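You operate a simulated robot arm through the tools that you are given. There is no shell and no other tool. Be economical: measure what you need, move in short steps, check, and stop when the job is done.

You run a simulated robot arm. Do the job below in one go: nothing can be reset, and whatever is moved stays where it is left.

TASK
Fill the watering can about half, then water the plant.
Fine: fill it from the clear jug; pour till the soil is dark; jug and can back where they stood; spill nothing. Set down upright: clear jug, watering can.

The check looks at the end state, three seconds after you hand in, the way a careful person would. Anything else that was tipped, shoved, dropped, spilled or broken makes it a failure.

THE ROBOT
A 7-joint arm with a two-finger parallel gripper, fixed in place. Base frame: the origin is at the foot of the arm, x ahead of it, y to its left, z up; the work surface is at about z = 900. Lengths are in mm, angles in rad, forces in N, time in s.
With the tool pointing down near the work surface it reaches from about 300 to 680 mm from the base axis. Its first joint turns from -1.152 to 1.152 rad. Payload 1.57 kg.
The TCP is the grasp point between the finger pads, 30 mm short of the fingertips. In the tool frame z runs along the fingers and y along their closing line. The gripper opens to 110 mm. The fingers are 24 mm wide and 12 mm thick; the gripper's body (48 by 112 mm) begins 78 mm behind the TCP.
Orientation is told as [roll, pitch, yaw] about the base's x, y, z axes, in that order, counted from this pose: with the fingers straight down and closing along the base's y, the tool's x points along the base's -x, its y along +y and its z along -z.

THE INTERFACE
- The arm moves only by the tool arm_command. Its arguments are lists of equal length, an entry for each row: "turn": the turn, a rotation vector about the tool's x, y, z in degrees, a list of three; "dp": the shift along the tool's x, y, z in mm, a list of three; "gripper": the gripper command, from -1 (fully open) to 1 (shut), values between in proportion. In form: {"turn": [[ax, ay, az], ...], "dp": [[tx, ty, tz], ...], "gripper": [gripper, ...]}. A call has 1 to 10 rows; each row is the pose to reach, as a shift and turn from the pose commanded when the call began, along the tool's axes at that moment. A row lasts 0.2 s, in which the tool goes at most 50 mm and 0.15 rad; a call with a longer step from one row to the next is refused whole, and so is a gripper value outside its range. A pose out of reach is approached as far as the arm can. The call stops where the force on the tool passes 40 N (or 10 N more than at its start, if that is more) or the arm is blocked; 0.2 s more then pass. Each finger travels about 108 mm/s and halts on what it meets, pressing with about 38 N; the grip force reading is that of the motor and also rises with nothing between the fingers. The clock runs only during rows and for 0.2 s after the last one: add rows that repeat a pose to give the fingers time. It gives the time, the measured TCP pose, the force on the tool (base axes), the opening and the grip force at its end, in the units of the frame above (readings bear some noise), with the torque about the TCP (base axes, N m) and any sound that the robot's microphone picked up, and new pictures: "pictures" is both (left out), scene, wrist or none.
- Cameras (640 x 400 px; columns grow to the right, rows downward): "scene" is fixed at [165.5, -389, 1418.7]; the picture's right is [0.77, -0.64, 0.00], its down [-0.28, -0.34, -0.90] and it looks along [0.57, 0.69, -0.44] (base axes); focal length 300 px, centre (320, 200). "wrist" rides on the gripper at [70, 16, -141] in the tool frame; the picture's right is [-0.23, 0.97, 0.00], its down [-0.85, -0.20, -0.48] and it looks along [-0.47, -0.11, 0.88] (tool axes); focal length 222 px, centre (320, 200). There is no depth. A picture from a camera that has moved, and an enlarged one, comes with that camera's place and axes in the base frame and with its lens.
- close_up(camera, box): a new picture of the part [left, top, right, bottom] of that camera's present view, enlarged. No time passes.
- sign_off(): hands the job in; it is judged then, once.

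Work in short steps. Places have to be worked out from the pictures, the camera data and where the tool is seen: move nearer, look again, correct. Check each grasp and each placing, and mend what went wrong. You have 120 turns and 200 pictures in all, those below and enlarged ones among them. Open the gripper and draw the arm clear of the work before you hand the job in, unless the task says otherwise; then end with one line.

The tools are called after "Call:" as a command line: name --argument value ..., lists and objects as JSON in quotes. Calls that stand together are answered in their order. arm_command: Moves the arm, as the interface text tells. Its arguments: {"type":"object","properties":{"turn":{"type":"array"},"dp":{"type":"array"},"gripper":{"type":"array"},"pictures":{"type":"string","enum":["both","scene","wrist","none"]}},"required":["turn","dp","gripper"]} The other tools are called the same way: close_up (camera, box) takes an enlarged picture of a part of a camera's view; sign_off () hands the job in.

At the start:

```text
clock: 0.0
tcp_pos: [413.8, -109.8, 1275.2]
tool_rot: [0.0, 0.0, -0.002]
contact_force: [0.2, 0.4, -0.3]
wrist_torque: [0.01, -0.01, -0.02]
grip_width: 110.0
grasp_force: 0.1
```

scene: 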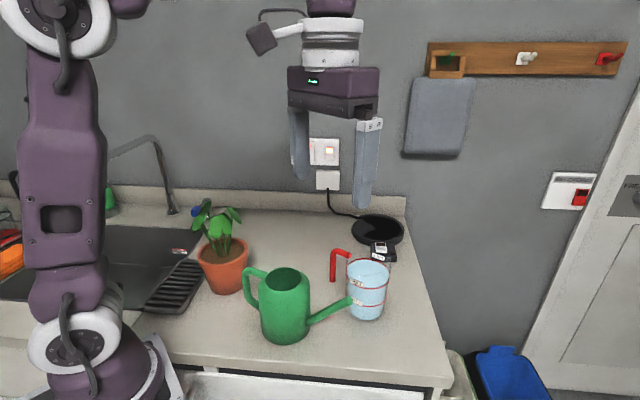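
wrist: 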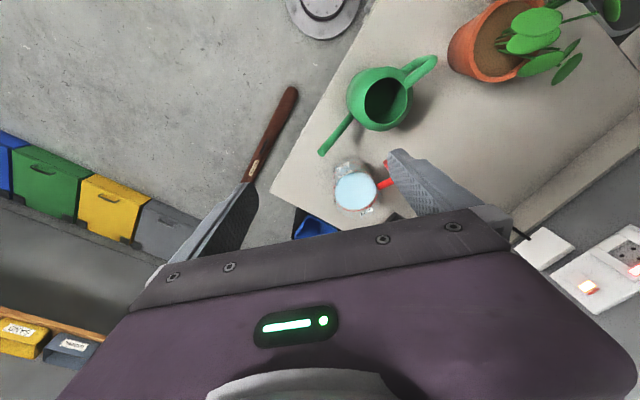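

I'll take a detailed look at the objects before moving.

Call:
close_up --camera "scene" --box '[180, 190, 420, 350]'

Call:
close_up --camera "wrist" --box '[280, 0, 600, 220]'

```text
2.50 times, centred on (300, 270) of scene
camera zoom: at [165.5, -389.0, 1418.7], right [0.77, -0.64, 0.0], down [-0.28, -0.34, -0.9], along [0.57, 0.69, -0.44], focal length 749 px, centre (370, 25)
```

zoom: 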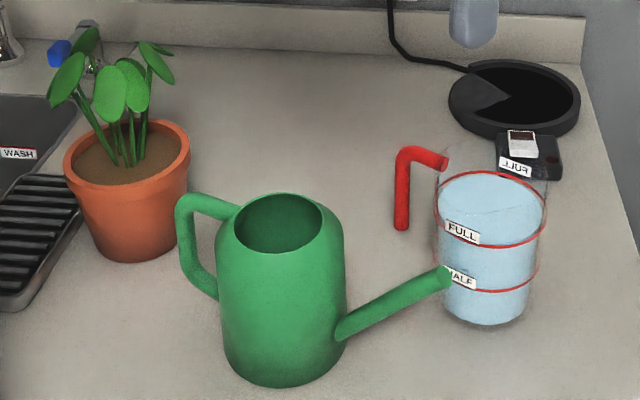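

```text
1.82 times, centred on (440, 110) of wrist
camera zoom: at [345.7, -92.6, 1416.9], right [0.23, 0.97, 0.0], down [0.85, -0.2, 0.48], along [0.47, -0.11, -0.88], focal length 404 px, centre (102, 364)
```

zoom: 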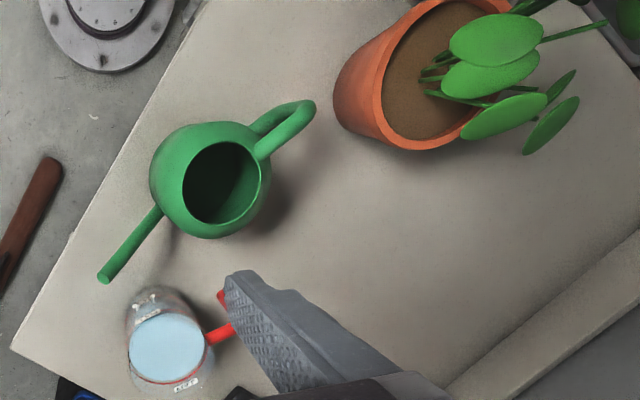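

The jug stands near [561,-72] with its red handle at about 126°, the can near [396,-3] with its spout at about -58°, and the pot near [350,215]. I plan to grasp both bodies from above. First I move over the jug with yaw -54° and look closer.

Call:
arm_command --turn '[[0, 0, 8], [0, 0, 16], [0, 0, 24], [0, 0, 32], [0, 0, 40], [0, 0, 48], [0, 0, 54]]' --dp '[[-21, 5, 10], [-42, 10, 20], [-63, 16, 30], [-84, 21, 40], [-105, 27, 50], [-126, 32, 60], [-147, 38, 75]]' --gripper '[-1, -1, -1, -1, -1, -1, -1]'

```text
clock: 1.6
tcp_pos: [562.1, -70.6, 1201.1]
tool_rot: [0.001, 0.0, -0.943]
contact_force: [-0.7, -0.4, 1.1]
wrist_torque: [-0.01, 0.04, 0.04]
grip_width: 109.8
grasp_force: 0.1
camera wrist: at [535.7, -3.7, 1341.9], right [0.92, 0.39, 0.0], down [0.34, -0.81, 0.48], along [0.18, -0.44, -0.88], focal length 222 px, centre (320, 200)
```

scene: 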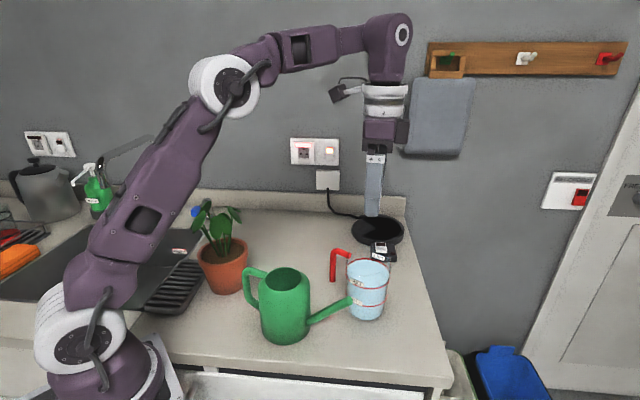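
wrist: 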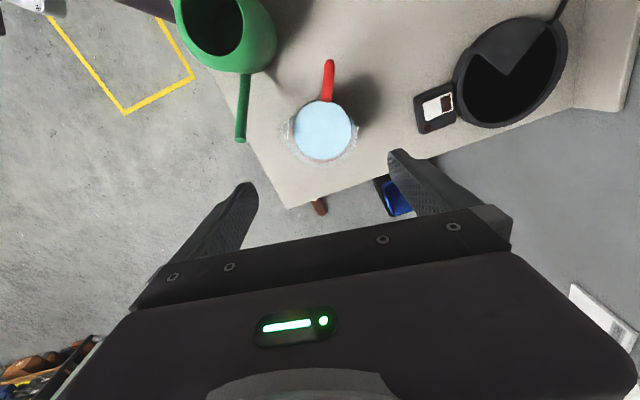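

Call:
close_up --camera "wrist" --box '[220, 30, 460, 190]'

Call:
close_up --camera "scene" --box '[320, 230, 410, 330]'

```text
2.50 times, centred on (340, 110) of wrist
camera zoom: at [535.7, -3.7, 1341.9], right [0.92, 0.39, 0.0], down [0.34, -0.81, 0.48], along [0.18, -0.44, -0.88], focal length 555 px, centre (270, 425)
```

zoom: 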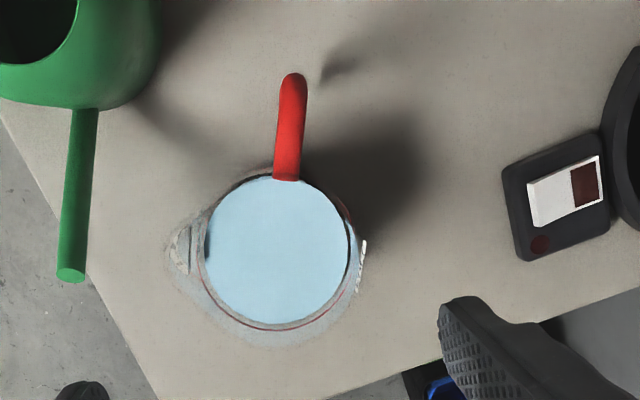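

```text
4.00 times, centred on (365, 280) of scene
camera zoom: at [165.5, -389.0, 1418.7], right [0.77, -0.64, 0.0], down [-0.28, -0.34, -0.9], along [0.57, 0.69, -0.44], focal length 1199 px, centre (140, -120)
```

zoom: 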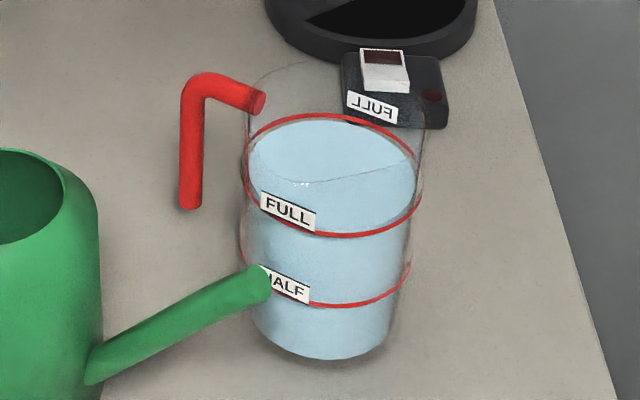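

Triangulating again with this closer view: the handle bar is near [537,15], spanning z of about 936–1025, at 110° from the jug axis [567,-65]. The pouring lip is at about -160°, the water surface at z≈993 and the rim at about 1037. I'll grip the handle from above, straddling the L, so that tilting sideways pours from the lip. I'm moving above it now.

Call:
arm_command --turn '[[0, 0, 8], [0, 0, 15.5], [0, 0, 15.5], [0, 0, 15.5]]' --dp '[[25, 9, 25], [50, 18, 50], [77, 28.6, 80], [77, 28.6, 80]]' --gripper '[-0.5, -0.5, -0.5, -0.5]'

Call:
close_up --camera "scene" --box '[280, 170, 440, 330]'

```text
clock: 2.6
tcp_pos: [537.4, 9.1, 1119.7]
tool_rot: [0.001, -0.001, -1.215]
contact_force: [0.6, 0.6, -0.4]
wrist_torque: [0.02, -0.02, -0.03]
grip_width: 82.4
grasp_force: 0.1
camera wrist: at [530.4, 80.5, 1261.0], right [0.99, 0.13, 0.0], down [0.11, -0.87, 0.48], along [0.06, -0.47, -0.88], focal length 222 px, centre (320, 200)
```

scene: 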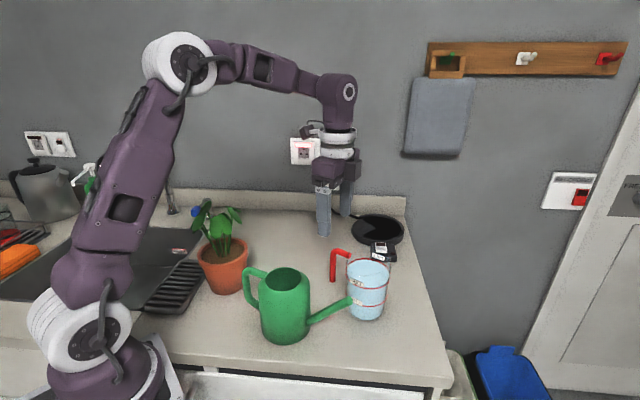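
wrist: 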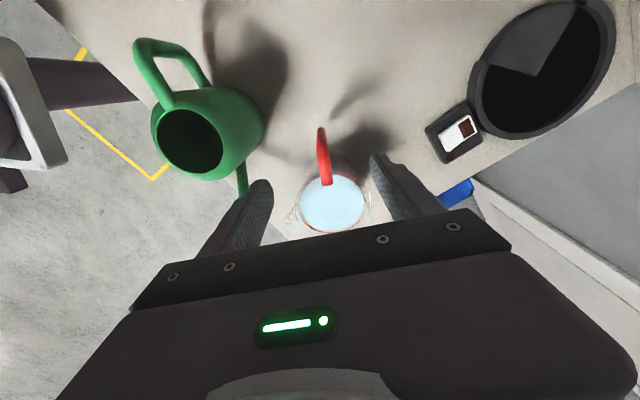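

```text
2.50 times, centred on (360, 250) of scene
camera zoom: at [165.5, -389.0, 1418.7], right [0.77, -0.64, 0.0], down [-0.28, -0.34, -0.9], along [0.57, 0.69, -0.44], focal length 749 px, centre (220, 75)
```

zoom: 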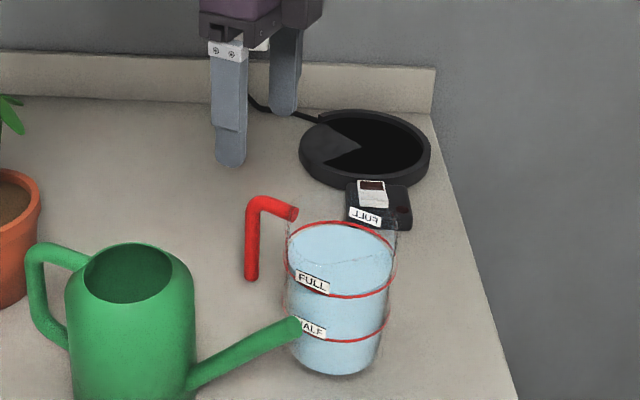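

Call:
close_up --camera "wrist" --box '[260, 110, 400, 240]'

```text
3.08 times, centred on (330, 175) of wrist
camera zoom: at [530.4, 80.5, 1261.0], right [0.99, 0.13, 0.0], down [0.11, -0.87, 0.48], along [0.06, -0.47, -0.88], focal length 684 px, centre (289, 277)
```

zoom: 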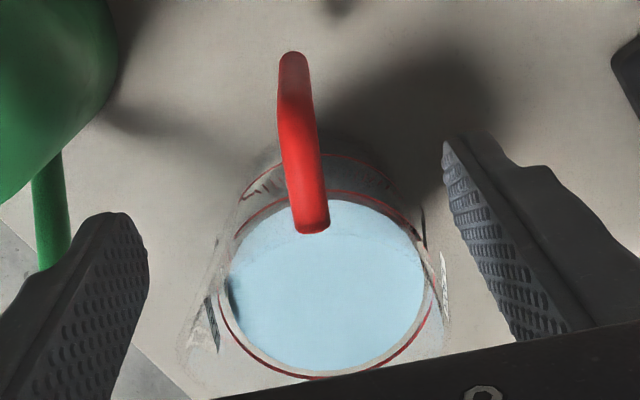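

The bar refines to [541,19], with the handle direction at about 108°. I correct the yaw and lateral position, then descend to z≈1003 with the fingers straddling the handle.

Call:
arm_command --turn '[[0, 0, 2.4], [0, 0, 2.4], [0, 0, 2.4], [0, 0, 2.4], [0, 0, 2.4], [0, 0, 2.4]]' --dp '[[0, 5.5, 10], [0, 5.5, 40], [0, 5.5, 70], [0, 5.5, 100], [0, 5.5, 117], [0, 5.5, 117]]' --gripper '[-0.5, -0.5, -0.5, -0.5, -0.5, -0.5]'

Call:
close_up --camera "scene" --box '[300, 210, 420, 330]'

Call:
close_up --camera "wrist" --box '[200, 100, 460, 260]'

```text
clock: 4.0
tcp_pos: [544.7, 7.4, 1003.5]
tool_rot: [0.0, 0.001, -1.256]
contact_force: [0.9, 0.3, 0.8]
wrist_torque: [-0.02, -0.02, 0.03]
grip_width: 82.5
grasp_force: 0.1
camera wrist: at [540.1, 80.8, 1143.9], right [1.0, 0.09, 0.0], down [0.08, -0.87, 0.48], along [0.04, -0.48, -0.88], focal length 222 px, centre (320, 200)
```

scene: 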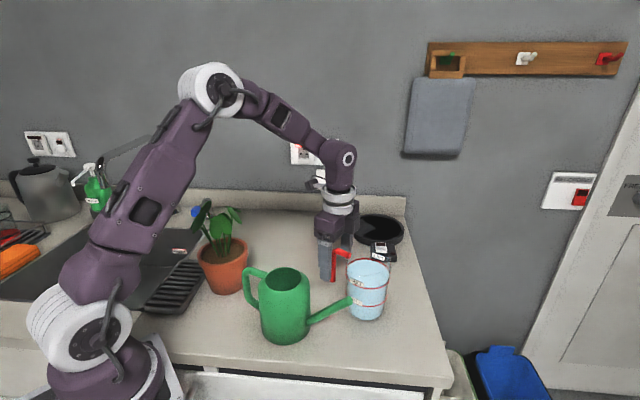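
wrist: 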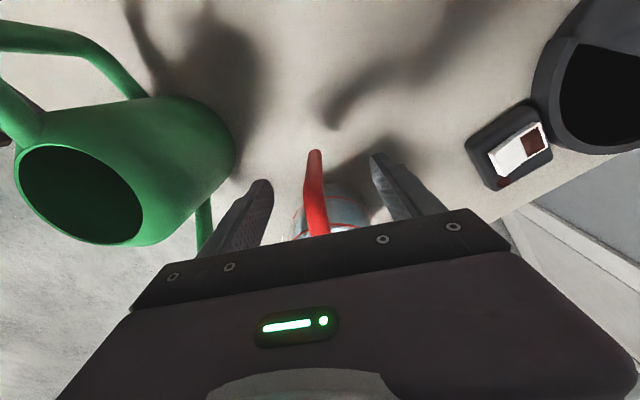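

```text
3.33 times, centred on (360, 270) of scene
camera zoom: at [165.5, -389.0, 1418.7], right [0.77, -0.64, 0.0], down [-0.28, -0.34, -0.9], along [0.57, 0.69, -0.44], focal length 999 px, centre (187, -33)
```

zoom: 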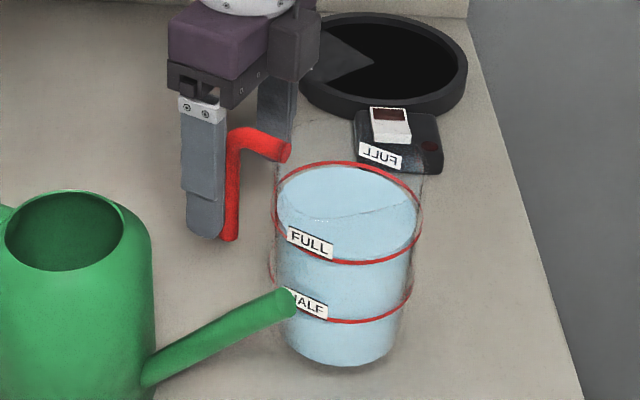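

```text
2.46 times, centred on (330, 180) of wrist
camera zoom: at [540.1, 80.8, 1143.9], right [1.0, 0.09, 0.0], down [0.08, -0.87, 0.48], along [0.04, -0.48, -0.88], focal length 547 px, centre (295, 249)
```

zoom: 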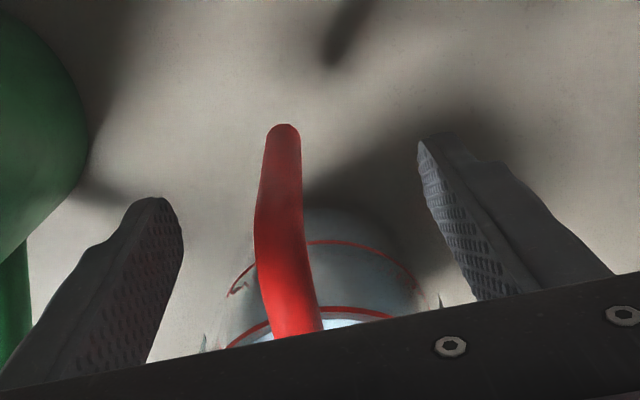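

The bar sits about 3.5 mm toward the tool's -y from the finger midpoint. I shift by that and close on the handle.

Call:
arm_command --turn '[[0, 0, 0], [0, 0, 0], [0, 0, 0], [0, 0, 0], [0, 0, 0], [0, 0, 0]]' --dp '[[0, -3.5, 0], [0, -3.5, 0], [0, -3.5, 0], [0, -3.5, 0], [0, -3.5, 0], [0, -3.5, 0]]' --gripper '[-0.3, 0.2, 0.5, 0.7, 1, 1]'

Call:
close_up --camera "scene" --box '[300, 210, 420, 330]'

```text
clock: 5.4
tcp_pos: [541.1, 8.3, 1003.8]
tool_rot: [0.0, 0.0, -1.256]
contact_force: [-2.1, -1.5, 1.0]
wrist_torque: [-0.24, -0.03, -0.26]
grip_width: 13.7
grasp_force: 30.2
camera wrist: at [536.4, 80.1, 1145.1], right [1.0, 0.09, 0.0], down [0.08, -0.87, 0.48], along [0.04, -0.48, -0.88], focal length 222 px, centre (320, 200)
```

scene: 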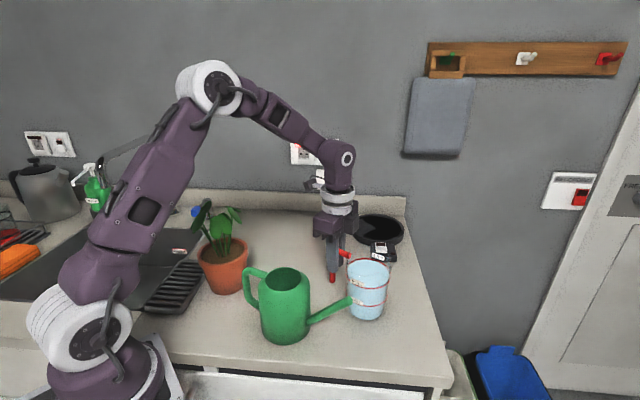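
wrist: 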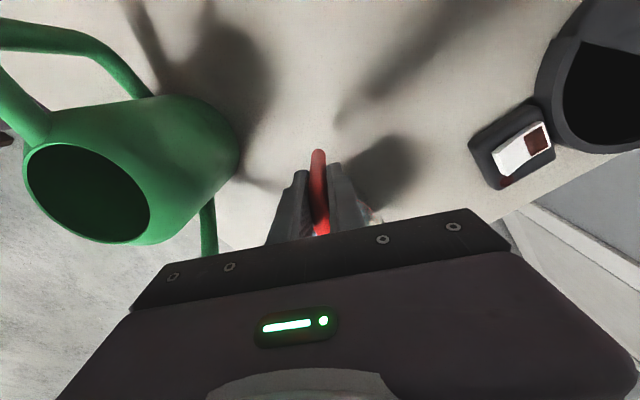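

```text
3.33 times, centred on (360, 270) of scene
camera zoom: at [165.4, -389.0, 1418.7], right [0.77, -0.64, 0.0], down [-0.28, -0.34, -0.9], along [0.57, 0.69, -0.44], focal length 999 px, centre (187, -33)
```

zoom: 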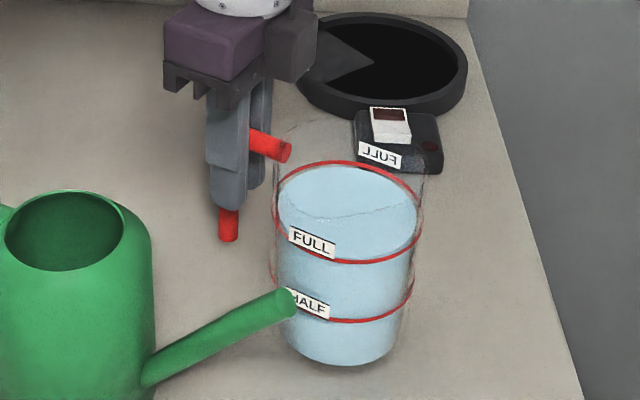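

Gripped with 13.7 mm opening, and the jug has hardly moved. I lift it 12 mm gently to check for sag.

Call:
arm_command --turn '[[0, 0, 0], [0, 0, 0], [0, 0, 0], [0, 0, 0], [0, 0, 0]]' --dp '[[0, 0, -2], [0, 0, -5], [0, 0, -8], [0, 0, -12], [0, 0, -12]]' --gripper '[1, 1, 1, 1, 1]' --pictures "none"

Call:
close_up --camera "scene" --box '[300, 210, 420, 330]'

```text
clock: 6.6
tcp_pos: [540.8, 7.6, 1015.1]
tool_rot: [-0.001, 0.001, -1.257]
contact_force: [0.0, -0.6, -7.8]
wrist_torque: [0.43, 0.12, 0.0]
grip_width: 14.1
grasp_force: 30.0
```

```text
3.33 times, centred on (360, 270) of scene
camera zoom: at [165.7, -389.0, 1418.7], right [0.77, -0.64, 0.0], down [-0.28, -0.34, -0.9], along [0.57, 0.69, -0.44], focal length 999 px, centre (187, -33)
```

zoom: 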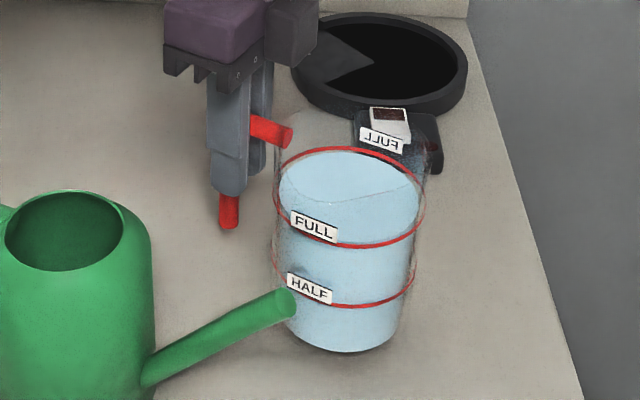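

The jug is held firmly: 7.8 N, no visible sag. The can opening triangulates to [400,4,1023]. I raise the jug to z≈1150 and carry it beside the can, with its lip toward the opening.

Call:
arm_command --turn '[[0, 0, 0], [0, 0, 0], [0, 0, 0], [0, 0, 0], [0, 0, -2], [0, 0, -4], [0, 0, -6], [0, 0, -8], [0, 0, -10], [0, 0, -10]]' --dp '[[0, 0, -20], [0, 0, -50], [0, 0, -85], [8, -4, -115], [30, -13, -132], [57, -25, -135], [84, -37, -135], [110, -48, -135], [125, -55, -135], [132, -58, -135]]' --gripper '[1, 1, 1, 1, 1, 1, 1, 1, 1, 1]'

```text
clock: 8.8
tcp_pos: [443.8, 116.3, 1151.2]
tool_rot: [-0.001, 0.001, -1.081]
contact_force: [-1.1, 0.0, -6.2]
wrist_torque: [0.4, 0.22, 0.01]
grip_width: 13.8
grasp_force: 30.0
camera wrist: at [426.8, 185.9, 1291.9], right [0.97, 0.26, 0.0], down [0.23, -0.85, 0.48], along [0.12, -0.46, -0.88], focal length 222 px, centre (320, 200)
```

scene: 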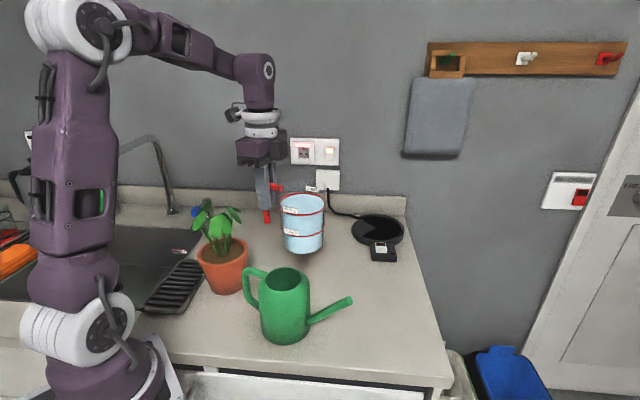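
wrist: 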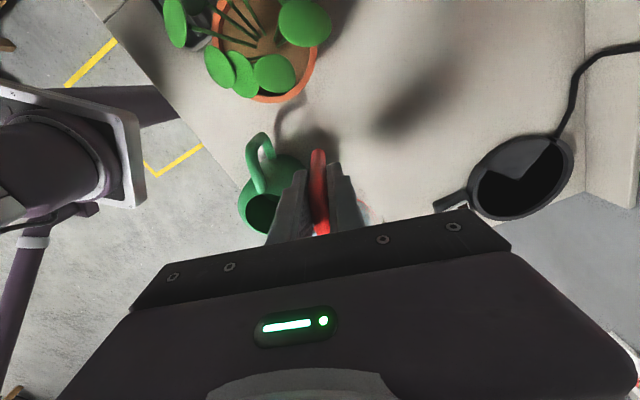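

Call:
close_up --camera "scene" --box '[220, 160, 370, 350]'

```text
2.11 times, centred on (295, 255) of scene
camera zoom: at [165.6, -389.0, 1418.7], right [0.77, -0.64, 0.0], down [-0.28, -0.34, -0.9], along [0.57, 0.69, -0.44], focal length 631 px, centre (373, 84)
```

zoom: 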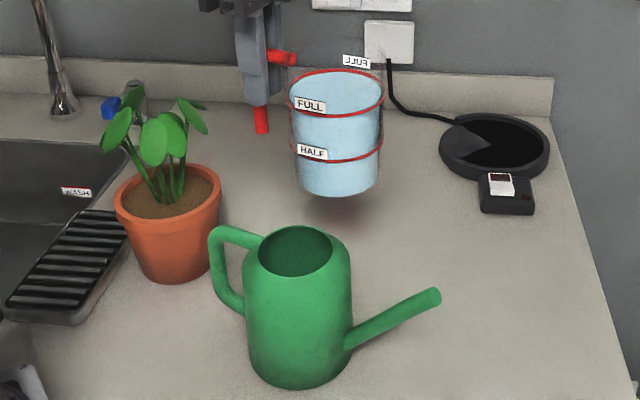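

The jug is level and stable. I tilt it 28° toward the lip, below the flow angle, still high and offset behind the can.

Call:
arm_command --turn '[[-5, 0, 0], [-10, 0, 0], [-15, 0, 0], [-20, 0, 0], [-25, 0, 0], [-28, 0, 0], [-28, 0, 0]]' --dp '[[0, 0, 0], [0, 0, 0], [0, 0, 0], [0, 0, 0], [0, 0, 0], [0, 0, 0], [0, 0, 0]]' --gripper '[1, 1, 1, 1, 1, 1, 1]' --pictures "none"

Call:
close_up --camera "scene" --box '[220, 160, 370, 350]'

Call:
close_up --camera "wrist" --box '[200, 40, 500, 260]'

```text
clock: 10.4
tcp_pos: [443.7, 114.9, 1151.0]
tool_rot: [0.489, 0.002, -1.081]
contact_force: [0.0, 0.2, -7.1]
wrist_torque: [0.32, 0.32, -0.04]
grip_width: 13.7
grasp_force: 30.4
```

```text
2.11 times, centred on (295, 255) of scene
camera zoom: at [165.6, -389.0, 1418.7], right [0.77, -0.64, 0.0], down [-0.28, -0.34, -0.9], along [0.57, 0.69, -0.44], focal length 631 px, centre (373, 84)
```

zoom: 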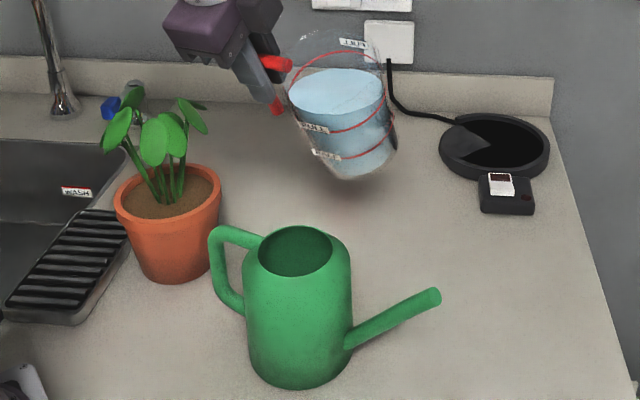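

```text
1.82 times, centred on (350, 150) of wrist
camera zoom: at [367.1, 153.3, 1283.1], right [0.87, 0.2, 0.46], down [0.05, -0.94, 0.33], along [0.5, -0.26, -0.83], focal length 404 px, centre (266, 291)
```

zoom: 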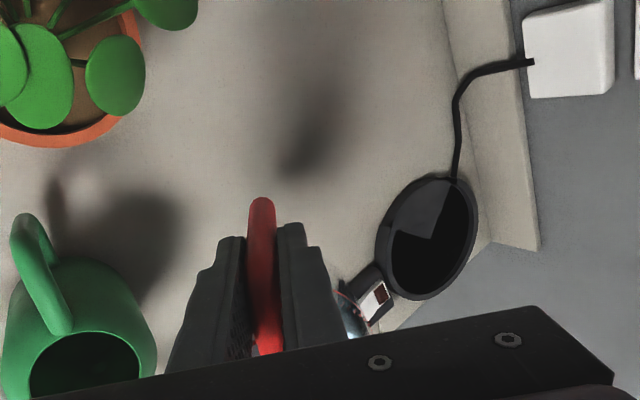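

Now I descend to put the lip just above and behind the near edge of the can's opening, at 33° tilt.

Call:
arm_command --turn '[[0, 0, 0], [0, 0, 0], [-2, 0, 0], [-4, 0, 0], [-5, 0, 0], [-5, 0, 0]]' --dp '[[0, -8, 15], [0, -18, 34], [0, -28, 53], [0, -36, 68], [0, -39.9, 75], [0, -39.9, 75]]' --gripper '[1, 1, 1, 1, 1, 1]' --pictures "none"

Call:
close_up --camera "scene" --box '[220, 180, 370, 350]'

Call:
close_up --camera "wrist" --box '[0, 100, 400, 300]'

```text
clock: 11.8
tcp_pos: [444.8, 116.1, 1065.0]
tool_rot: [0.578, 0.0, -1.08]
contact_force: [0.4, 0.0, -7.6]
wrist_torque: [0.32, 0.39, -0.05]
grip_width: 13.8
grasp_force: 30.3
```

```text
2.35 times, centred on (295, 265) of scene
camera zoom: at [165.6, -389.0, 1418.7], right [0.77, -0.64, 0.0], down [-0.28, -0.34, -0.9], along [0.57, 0.69, -0.44], focal length 705 px, centre (379, 47)
```

zoom: 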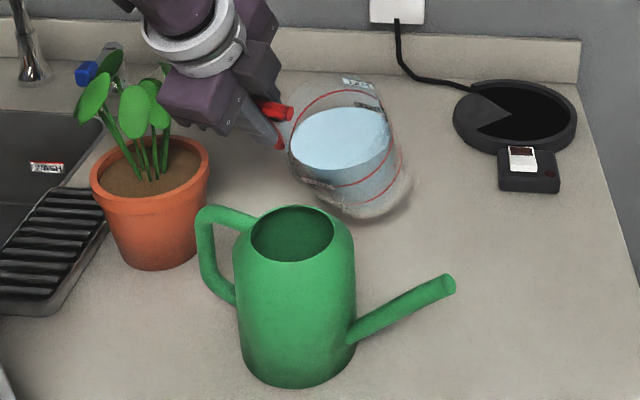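

```text
1.60 times, centred on (200, 200) of wrist
camera zoom: at [357.2, 148.4, 1192.9], right [0.83, 0.18, 0.53], down [0.03, -0.96, 0.29], along [0.56, -0.23, -0.8], focal length 355 px, centre (512, 200)
```

zoom: 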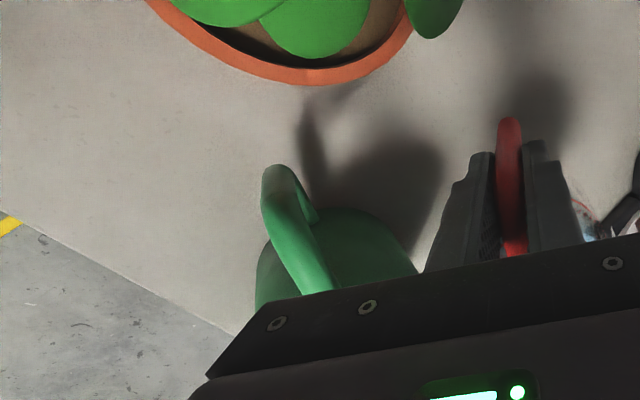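

Call:
close_up --camera "scene" --box '[270, 205, 350, 295]'

```text
4.44 times, centred on (310, 250) of scene
camera zoom: at [165.6, -389.0, 1418.7], right [0.77, -0.64, 0.0], down [-0.28, -0.34, -0.9], along [0.57, 0.69, -0.44], focal length 1332 px, centre (364, -22)
```

zoom: 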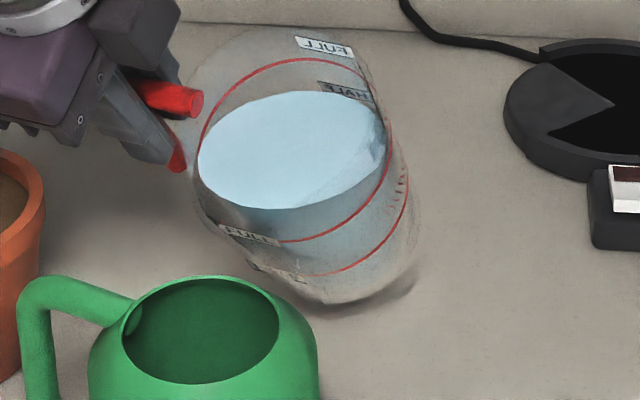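

The lip projects right where I computed it. I move forward so the lip is over the opening, lip z≈1048, while tilting to 40°.

Call:
arm_command --turn '[[-1, 0, 0], [-3, 0, 0], [-5, 0, 0], [-7, 0, 0], [-7, 0, 0], [-7, 0, 0]]' --dp '[[0, -6, -2], [0, -12, -4], [0, -17, -5], [0, -19.2, -5.3], [0, -19.2, -5.3], [0, -19.2, -5.3]]' --gripper '[1, 1, 1, 1, 1, 1]' --pictures "none"

Call:
close_up --camera "scene" --box '[260, 215, 360, 340]'

```text
clock: 13.2
tcp_pos: [428.4, 107.9, 1058.3]
tool_rot: [0.699, -0.001, -1.08]
contact_force: [0.5, -0.1, -6.5]
wrist_torque: [0.33, 0.39, -0.02]
grip_width: 13.5
grasp_force: 30.3
```

```text
3.20 times, centred on (310, 278) of scene
camera zoom: at [165.6, -389.0, 1418.7], right [0.77, -0.64, 0.0], down [-0.28, -0.34, -0.9], along [0.57, 0.69, -0.44], focal length 959 px, centre (352, -48)
```

zoom: 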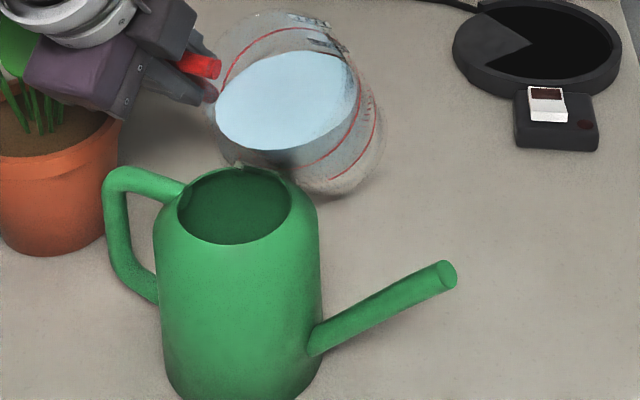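

No flow yet. I tilt to 46°, compensating to keep the lip in place.

Call:
arm_command --turn '[[-2, 0, 0], [-4, 0, 0], [-6, 0, 0], [-6, 0, 0]]' --dp '[[0, 1, -2], [0, 2, -4], [0, 3, -6.2], [0, 3, -6.2]]' --gripper '[1, 1, 1, 1]' --pictures "none"

Call:
close_up --camera "scene" --box '[270, 205, 350, 295]'

```text
clock: 14.2
tcp_pos: [426.4, 106.3, 1066.9]
tool_rot: [0.801, -0.002, -1.08]
contact_force: [0.7, 0.2, -5.6]
wrist_torque: [0.26, 0.38, -0.02]
grip_width: 13.7
grasp_force: 30.6
```

```text
4.44 times, centred on (310, 250) of scene
camera zoom: at [165.6, -389.0, 1418.7], right [0.77, -0.64, 0.0], down [-0.28, -0.34, -0.9], along [0.57, 0.69, -0.44], focal length 1332 px, centre (364, -22)
```

zoom: 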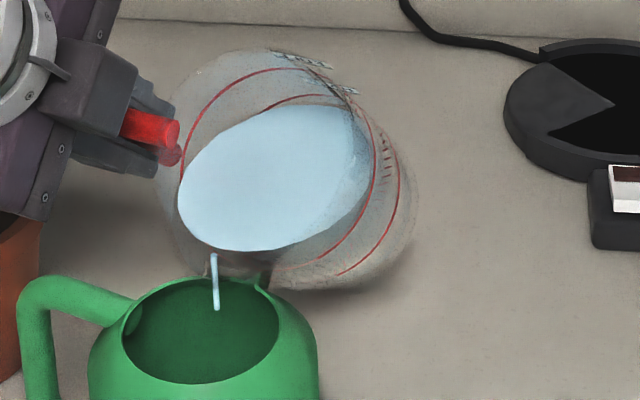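

A thin stream falls cleanly into the opening. I hold for a couple of seconds, then read again.

Call:
arm_command --turn '[[0, 0, 0], [0, 0, 0], [0, 0, 0], [0, 0, 0], [0, 0, 0], [0, 0, 0], [0, 0, 0]]' --dp '[[0, 0, 0], [0, 0, 0], [0, 0, 0], [0, 0, 0], [0, 0, 0], [0, 0, 0], [0, 0, 0]]' --gripper '[1, 1, 1, 1, 1, 1, 1]' --pictures "none"

Call:
close_up --camera "scene" --box '[270, 205, 350, 295]'

```text
clock: 15.8
tcp_pos: [425.5, 106.8, 1065.4]
tool_rot: [0.803, -0.001, -1.081]
contact_force: [-0.7, 0.4, -6.9]
wrist_torque: [0.26, 0.37, -0.01]
grip_width: 13.7
grasp_force: 30.5
```

```text
4.44 times, centred on (310, 250) of scene
camera zoom: at [165.6, -389.0, 1418.7], right [0.77, -0.64, 0.0], down [-0.28, -0.34, -0.9], along [0.57, 0.69, -0.44], focal length 1332 px, centre (364, -22)
```

zoom: 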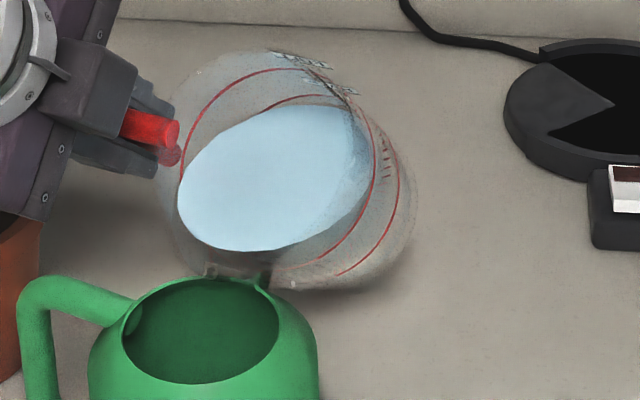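

Flow stopped at equilibrium, so it is well controlled. I tilt a further 6° about the lip and hold.

Call:
arm_command --turn '[[-2, 0, 0], [-4, 0, 0], [-6, 0, 0], [-6, 0, 0], [-6, 0, 0], [-6, 0, 0], [-6, 0, 0], [-6, 0, 0]]' --dp '[[0, 1.1, -2], [0, 2.1, -4.1], [0, 3.1, -6.1], [0, 3.1, -6.1], [0, 3.1, -6.1], [0, 3.1, -6.1], [0, 3.1, -6.1], [0, 3.1, -6.1]]' --gripper '[1, 1, 1, 1, 1, 1, 1, 1]' --pictures "none"

Call:
close_up --camera "scene" --box '[270, 205, 350, 295]'

```text
clock: 17.6
tcp_pos: [426.0, 106.8, 1069.7]
tool_rot: [0.837, 0.001, -1.081]
contact_force: [-0.8, 0.7, -5.8]
wrist_torque: [0.24, 0.36, 0.02]
grip_width: 13.9
grasp_force: 30.4
out of reach, approached as far as the arm can: row 3, 4, 5, 6, 7, 8
```

```text
4.44 times, centred on (310, 250) of scene
camera zoom: at [165.6, -389.0, 1418.7], right [0.77, -0.64, 0.0], down [-0.28, -0.34, -0.9], along [0.57, 0.69, -0.44], focal length 1332 px, centre (364, -22)
```

zoom: 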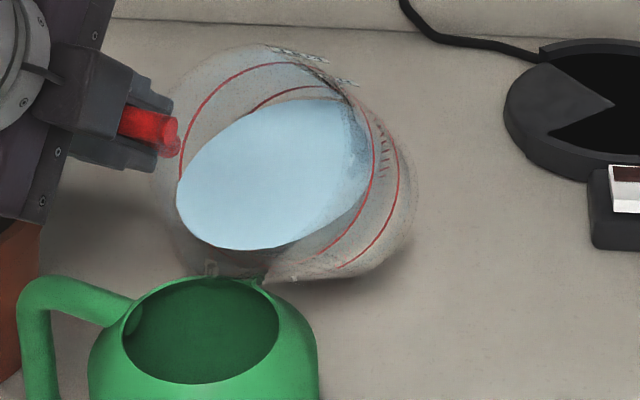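

The arm hits a reach limit at 48° tilt: leaning toward the base puts the wrist too close. I'll pour from the near side instead, so the hand leans outward. First I bring the jug upright and raise it.

Call:
arm_command --turn '[[4, 0, 0], [10, 0, 0], [17, 0, 0], [24, 0, 0], [31, 0, 0], [38, 0, 0], [43, 0, 0], [47, 0, 0], [47, 0, 0]]' --dp '[[0, 0, 0], [0, 7, -6], [0, 20, -18], [0, 37, -32], [0, 54, -48], [0, 70, -62], [0, 82, -72], [0, 89, -80], [0, 89, -80]]' --gripper '[1, 1, 1, 1, 1, 1, 1, 1, 1]'

Call:
close_up --camera "scene" --box '[220, 130, 370, 350]'

```text
clock: 19.6
tcp_pos: [425.1, 108.0, 1189.7]
tool_rot: [0.014, -0.001, -1.081]
contact_force: [0.5, -0.6, -6.9]
wrist_torque: [0.35, 0.26, -0.03]
grip_width: 13.6
grasp_force: 30.0
camera wrist: at [406.6, 176.3, 1330.3], right [0.97, 0.26, 0.02], down [0.22, -0.85, 0.47], along [0.14, -0.46, -0.88], focal length 222 px, centre (320, 200)
```

scene: 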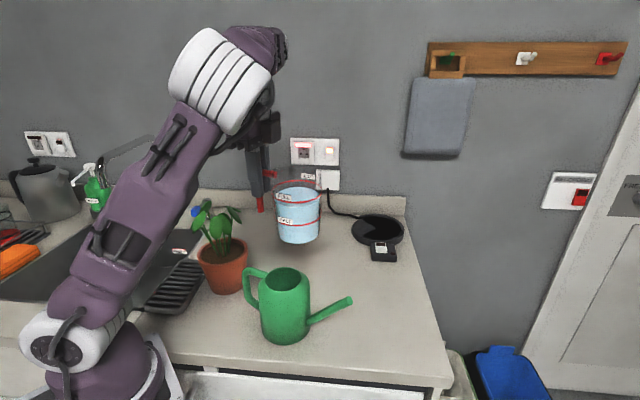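
wrist: 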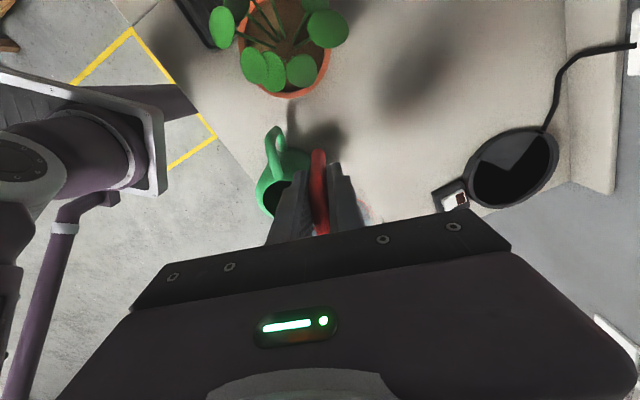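

```text
1.82 times, centred on (295, 240) of scene
camera zoom: at [165.6, -389.0, 1418.7], right [0.77, -0.64, 0.0], down [-0.28, -0.34, -0.9], along [0.57, 0.69, -0.44], focal length 545 px, centre (366, 127)
```

zoom: 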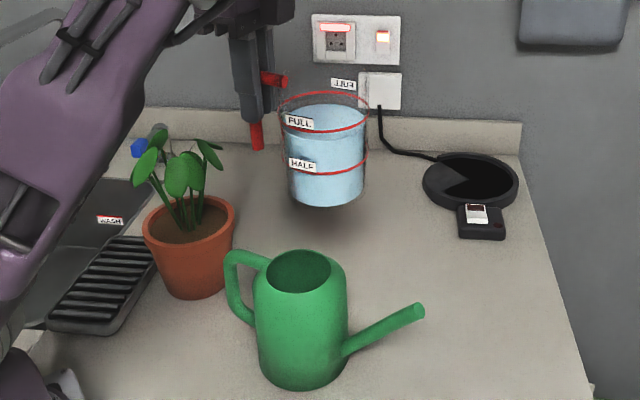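

About 10% was poured and nothing seems spilled. Now I carry the jug high to the near side of the can, turning the yaw toward positive so the lip will point outward.

Call:
arm_command --turn '[[0.8, 0, -4], [0.8, 0, -12], [0.8, 0, -20], [0.8, 0, -28], [0.8, 0, -36], [0.8, 0, -44], [0.8, 0, -52], [0.8, 0, -60], [0.8, 0, -66], [0.8, 0, -70]]' --dp '[[-8, -4, 0], [-24, -11, 0], [-46, -21, 0], [-70, -31, 0], [-94, -42, 0], [-118, -53, 0], [-142, -64, 0], [-160, -72, 0], [-172, -77, 0], [-175.6, -78.6, 0]]' --gripper '[1, 1, 1, 1, 1, 1, 1, 1, 1, 1]' --pictures "none"

```text
clock: 21.8
tcp_pos: [440.2, -86.1, 1185.6]
tool_rot: [-0.005, -0.008, 0.144]
contact_force: [-0.8, 0.2, -6.8]
wrist_torque: [-0.04, 0.43, -0.01]
grip_width: 13.7
grasp_force: 29.8
```

Yaw is 8° now. I continue turning in place toward about 130°.

Call:
arm_command --turn '[[0, 0, -4], [0, 0, -12], [0, 0, -20], [0, 0, -28], [0, 0, -36], [0, 0, -44], [0, 0, -52], [0, 0, -60], [0, 0, -68], [0, 0, -72]]' --dp '[[0, 0, 0], [0, 0, 0], [0, 0, 0], [0, 0, 0], [0, 0, 0], [0, 0, 0], [0, 0, 0], [0, 0, 0], [0, 0, 0], [0, 0, 0]]' --gripper '[1, 1, 1, 1, 1, 1, 1, 1, 1, 1]'

```text
clock: 24.0
tcp_pos: [339.6, 16.9, 1121.2]
tool_rot: [-0.007, 0.001, 1.399]
contact_force: [-1.9, 2.5, 13.3]
wrist_torque: [0.88, -0.35, 0.14]
grip_width: 13.9
grasp_force: 29.9
out of reach, approached as far as the arm can: row 4, 5, 6, 7, 8, 9, 10
camera wrist: at [312.7, -48.7, 1261.7], right [-0.92, 0.39, -0.01], down [0.34, 0.81, 0.48], along [0.19, 0.44, -0.88], focal length 222 px, centre (320, 200)
```

scene: 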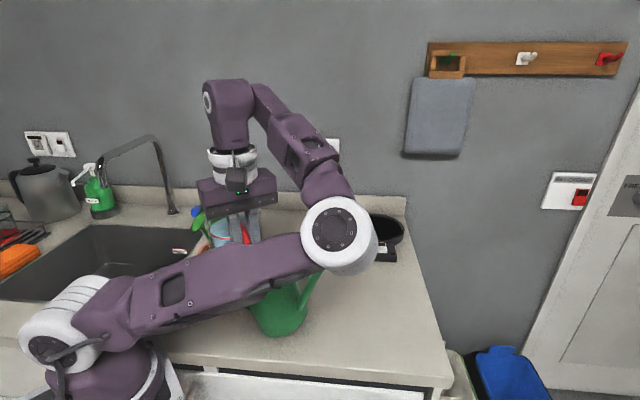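
wrist: 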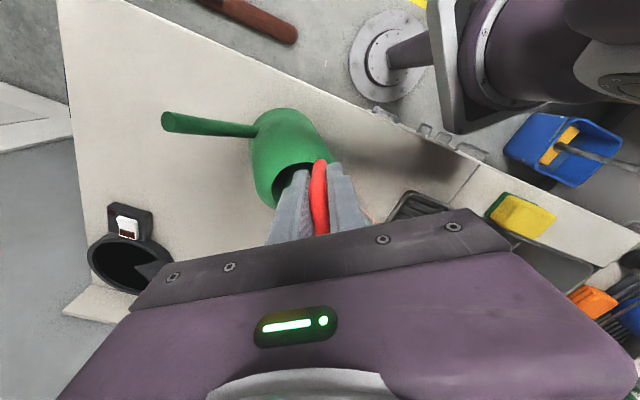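

The solver drifted off position and the jug seems to rest on something (13 N upward). I lift straight up at once.

Call:
arm_command --turn '[[0, 0, 0], [0, 0, 0], [0, 0, 0], [0, 0, 0]]' --dp '[[0, 0, -10], [0, 0, -25], [0, 0, -45], [0, 0, -60]]' --gripper '[1, 1, 1, 1]'

Call:
close_up --camera "wrist" --box '[150, 80, 450, 260]'

```text
clock: 25.0
tcp_pos: [321.9, 29.3, 1169.2]
tool_rot: [-0.011, 0.0, 1.397]
contact_force: [0.4, -0.9, -6.5]
wrist_torque: [-0.56, 0.07, -0.08]
grip_width: 14.0
grasp_force: 30.1
out of reach, approached as far as the arm can: row 1, 2, 3, 4
camera wrist: at [294.5, -36.2, 1309.4], right [-0.92, 0.39, -0.01], down [0.34, 0.81, 0.48], along [0.2, 0.44, -0.88], focal length 222 px, centre (320, 200)
```

scene: 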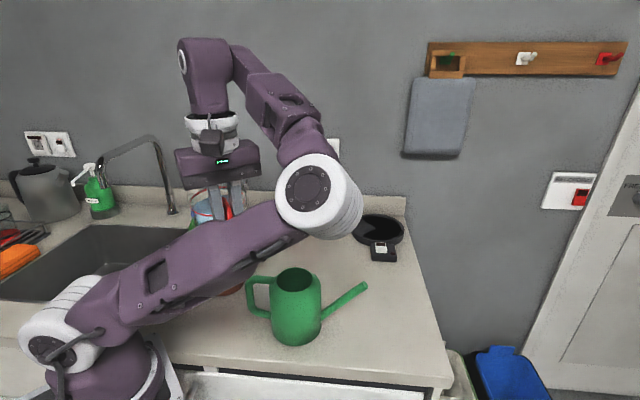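
wrist: 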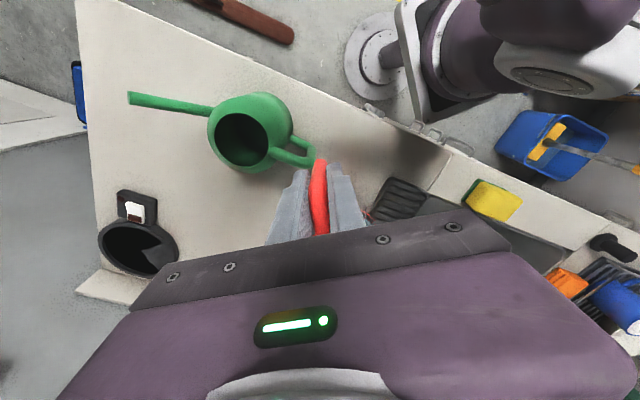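

```text
2.13 times, centred on (300, 170) of wrist
camera zoom: at [294.5, -36.2, 1309.4], right [-0.92, 0.39, -0.01], down [0.34, 0.81, 0.48], along [0.2, 0.44, -0.88], focal length 474 px, centre (363, 264)
```

zoom: 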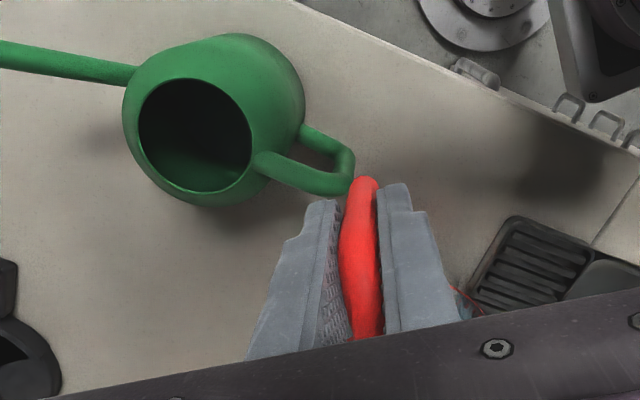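

The drift shoved the watering can slightly; I'll put it back in place later. First I unwind the arm: turn the yaw back while rising and moving outward.

Call:
arm_command --turn '[[0, 0, 5], [0, 0, 12], [0, 0, 20], [0, 0, 28], [0, 0, 36], [0, 0, 44], [0, 0, 52], [0, 0, 56]]' --dp '[[1, -5, -8], [1, -15, -16], [2, -28, -24], [3, -42, -32], [4, -56, -38], [5, -70, -40], [6, -80, -40], [6, -82, -40]]' --gripper '[1, 1, 1, 1, 1, 1, 1, 1]'

Call:
close_up --camera "scene" --box '[180, 130, 400, 350]'

```text
clock: 26.8
tcp_pos: [401.7, 6.5, 1211.7]
tool_rot: [-0.007, -0.005, 0.419]
contact_force: [-0.3, -0.3, -6.5]
wrist_torque: [-0.18, 0.42, -0.01]
grip_width: 13.7
grasp_force: 29.8
camera wrist: at [332.2, -5.5, 1352.2], right [-0.19, 0.98, -0.01], down [0.86, 0.17, 0.49], along [0.48, 0.09, -0.87], focal length 222 px, centre (320, 200)
```

scene: 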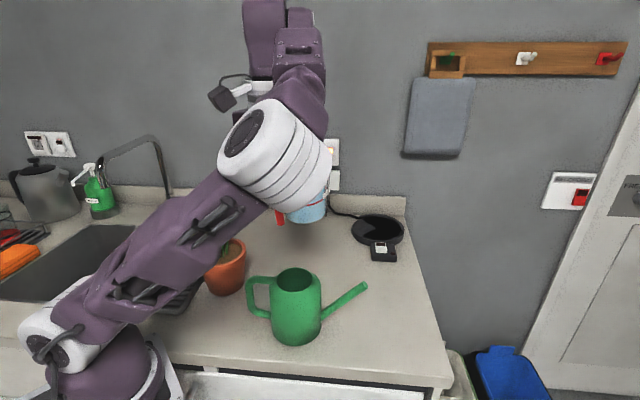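
wrist: 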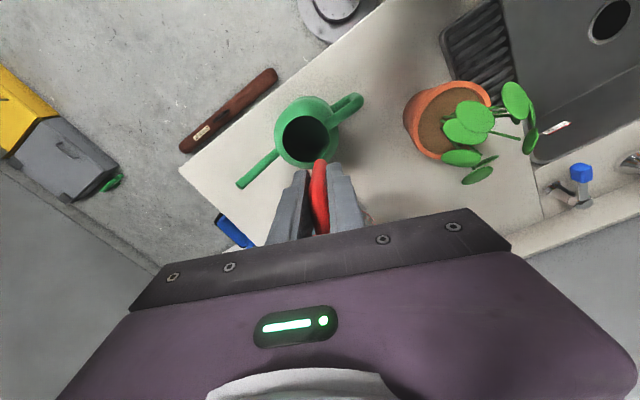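

```text
1.82 times, centred on (290, 240) of scene
camera zoom: at [165.6, -389.0, 1418.7], right [0.77, -0.64, 0.0], down [-0.28, -0.34, -0.9], along [0.57, 0.69, -0.44], focal length 545 px, centre (374, 127)
```

zoom: 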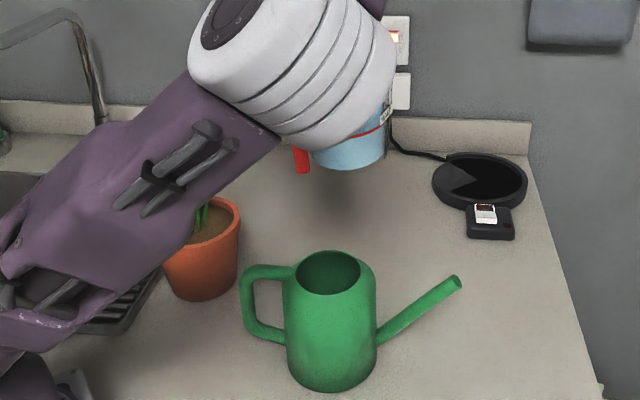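

The plant is intact and the can is upright, just shifted about 25 mm. The yaw limit is about +35° in this posture. I'll set the jug back on its original spot, then test reach with an empty hand. First, return above the jug's place.

Call:
arm_command --turn '[[0, 0, 6], [0, 0, 14], [0, 0, 22], [0, 0, 30], [0, 0, 38], [0, 0, 46], [0, 0, 54], [0, 0, 62], [0, 0, 70], [0, 0, 76]]' --dp '[[-6, -3, 0], [-18, -8, 0], [-32, -14, 0], [-48, -20, 0], [-64, -27, 0], [-80, -34, 0], [-96, -41, 0], [-112, -48, 0], [-123, -53, 0], [-128, -54.8, 0]]' --gripper '[1, 1, 1, 1, 1, 1, 1, 1, 1, 1]'

```text
clock: 29.0
tcp_pos: [541.9, 9.8, 1212.1]
tool_rot: [0.004, -0.008, -0.91]
contact_force: [0.6, 0.3, -6.7]
wrist_torque: [0.36, 0.26, -0.01]
grip_width: 13.9
grasp_force: 30.2
camera wrist: at [511.2, 75.5, 1352.4], right [0.91, 0.42, 0.01], down [0.36, -0.8, 0.48], along [0.21, -0.44, -0.87], focal length 222 px, centre (320, 200)
```

scene: 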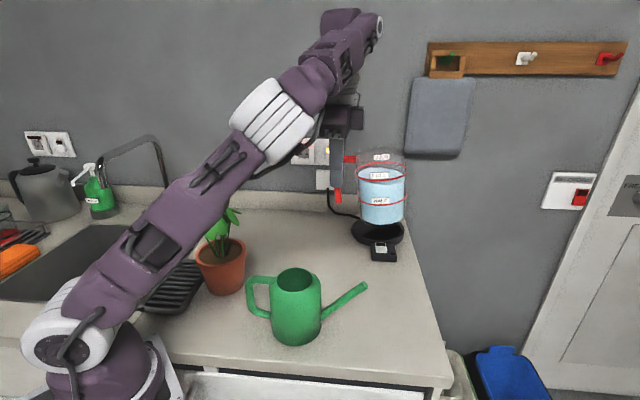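
wrist: 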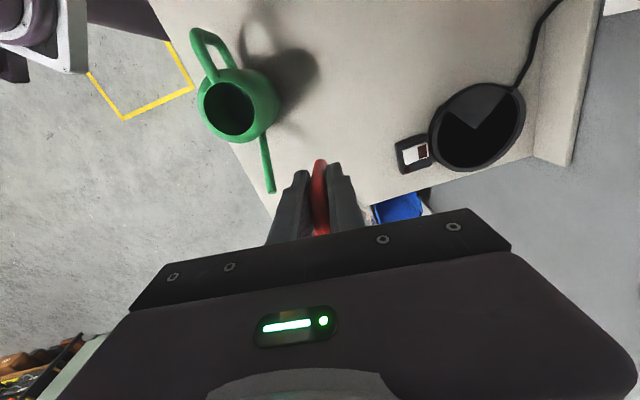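

The can now sits near [415,-14] with its spout at about -46°, clear of the jug's spot. I lower the jug toward its original place at yaw -72°.

Call:
arm_command --turn '[[0, 0, 7], [0, 0, 14], [0, 0, 20], [0, 0, 20], [0, 0, 20], [0, 0, 20], [0, 0, 20], [0, 0, 20]]' --dp '[[0, 0, 20], [0, -1, 55], [-0.7, -1.5, 95], [-0.7, -1.5, 135], [-0.7, -1.5, 165], [-0.7, -1.5, 185], [-0.7, -1.5, 195], [-0.7, -1.5, 195]]' --gripper '[1, 1, 1, 1, 1, 1, 1, 1]' --pictures "none"

Call:
close_up --camera "scene" --box '[300, 210, 420, 330]'

```text
clock: 30.8
tcp_pos: [541.3, 6.4, 1017.2]
tool_rot: [0.007, -0.008, -1.255]
contact_force: [0.1, 0.1, -6.7]
wrist_torque: [0.43, 0.16, -0.02]
grip_width: 13.9
grasp_force: 30.1
```

```text
3.33 times, centred on (360, 270) of scene
camera zoom: at [165.6, -389.0, 1418.7], right [0.77, -0.64, 0.0], down [-0.28, -0.34, -0.9], along [0.57, 0.69, -0.44], focal length 999 px, centre (187, -33)
```

zoom: 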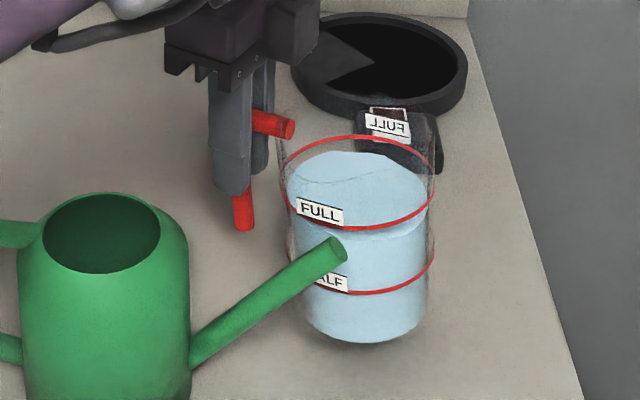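

The earlier bump pivoted the jug about 5° in the grip. I counter-rotate 5° about the tool's y so the jug is level, and lower a little.

Call:
arm_command --turn '[[0, 2, 0], [0, 4, 0], [0, 5, 0], [0, 5, 0]]' --dp '[[1, 0.3, 0], [1.9, 0.6, 2], [1.9, 0.6, 5], [1.9, 0.6, 6]]' --gripper '[1, 1, 1, 1]' --pictures "none"

Call:
close_up --camera "scene" --box '[300, 210, 420, 330]'

```text
clock: 31.8
tcp_pos: [541.7, 8.0, 1010.9]
tool_rot: [0.007, 0.082, -1.256]
contact_force: [-0.1, 0.0, -6.9]
wrist_torque: [0.43, 0.14, -0.01]
grip_width: 13.8
grasp_force: 30.1
```

```text
3.33 times, centred on (360, 270) of scene
camera zoom: at [165.6, -389.0, 1418.7], right [0.77, -0.64, 0.0], down [-0.28, -0.34, -0.9], along [0.57, 0.69, -0.44], focal length 999 px, centre (187, -33)
```

zoom: 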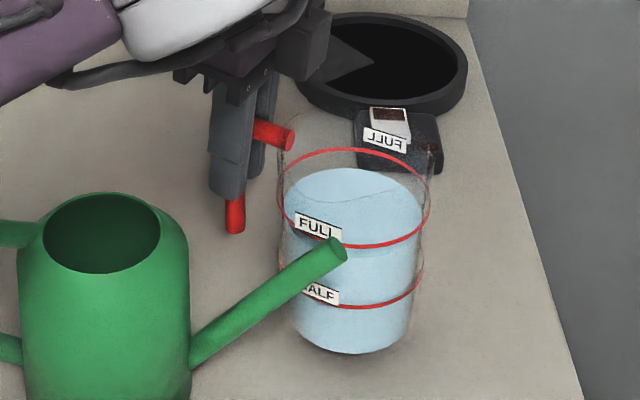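

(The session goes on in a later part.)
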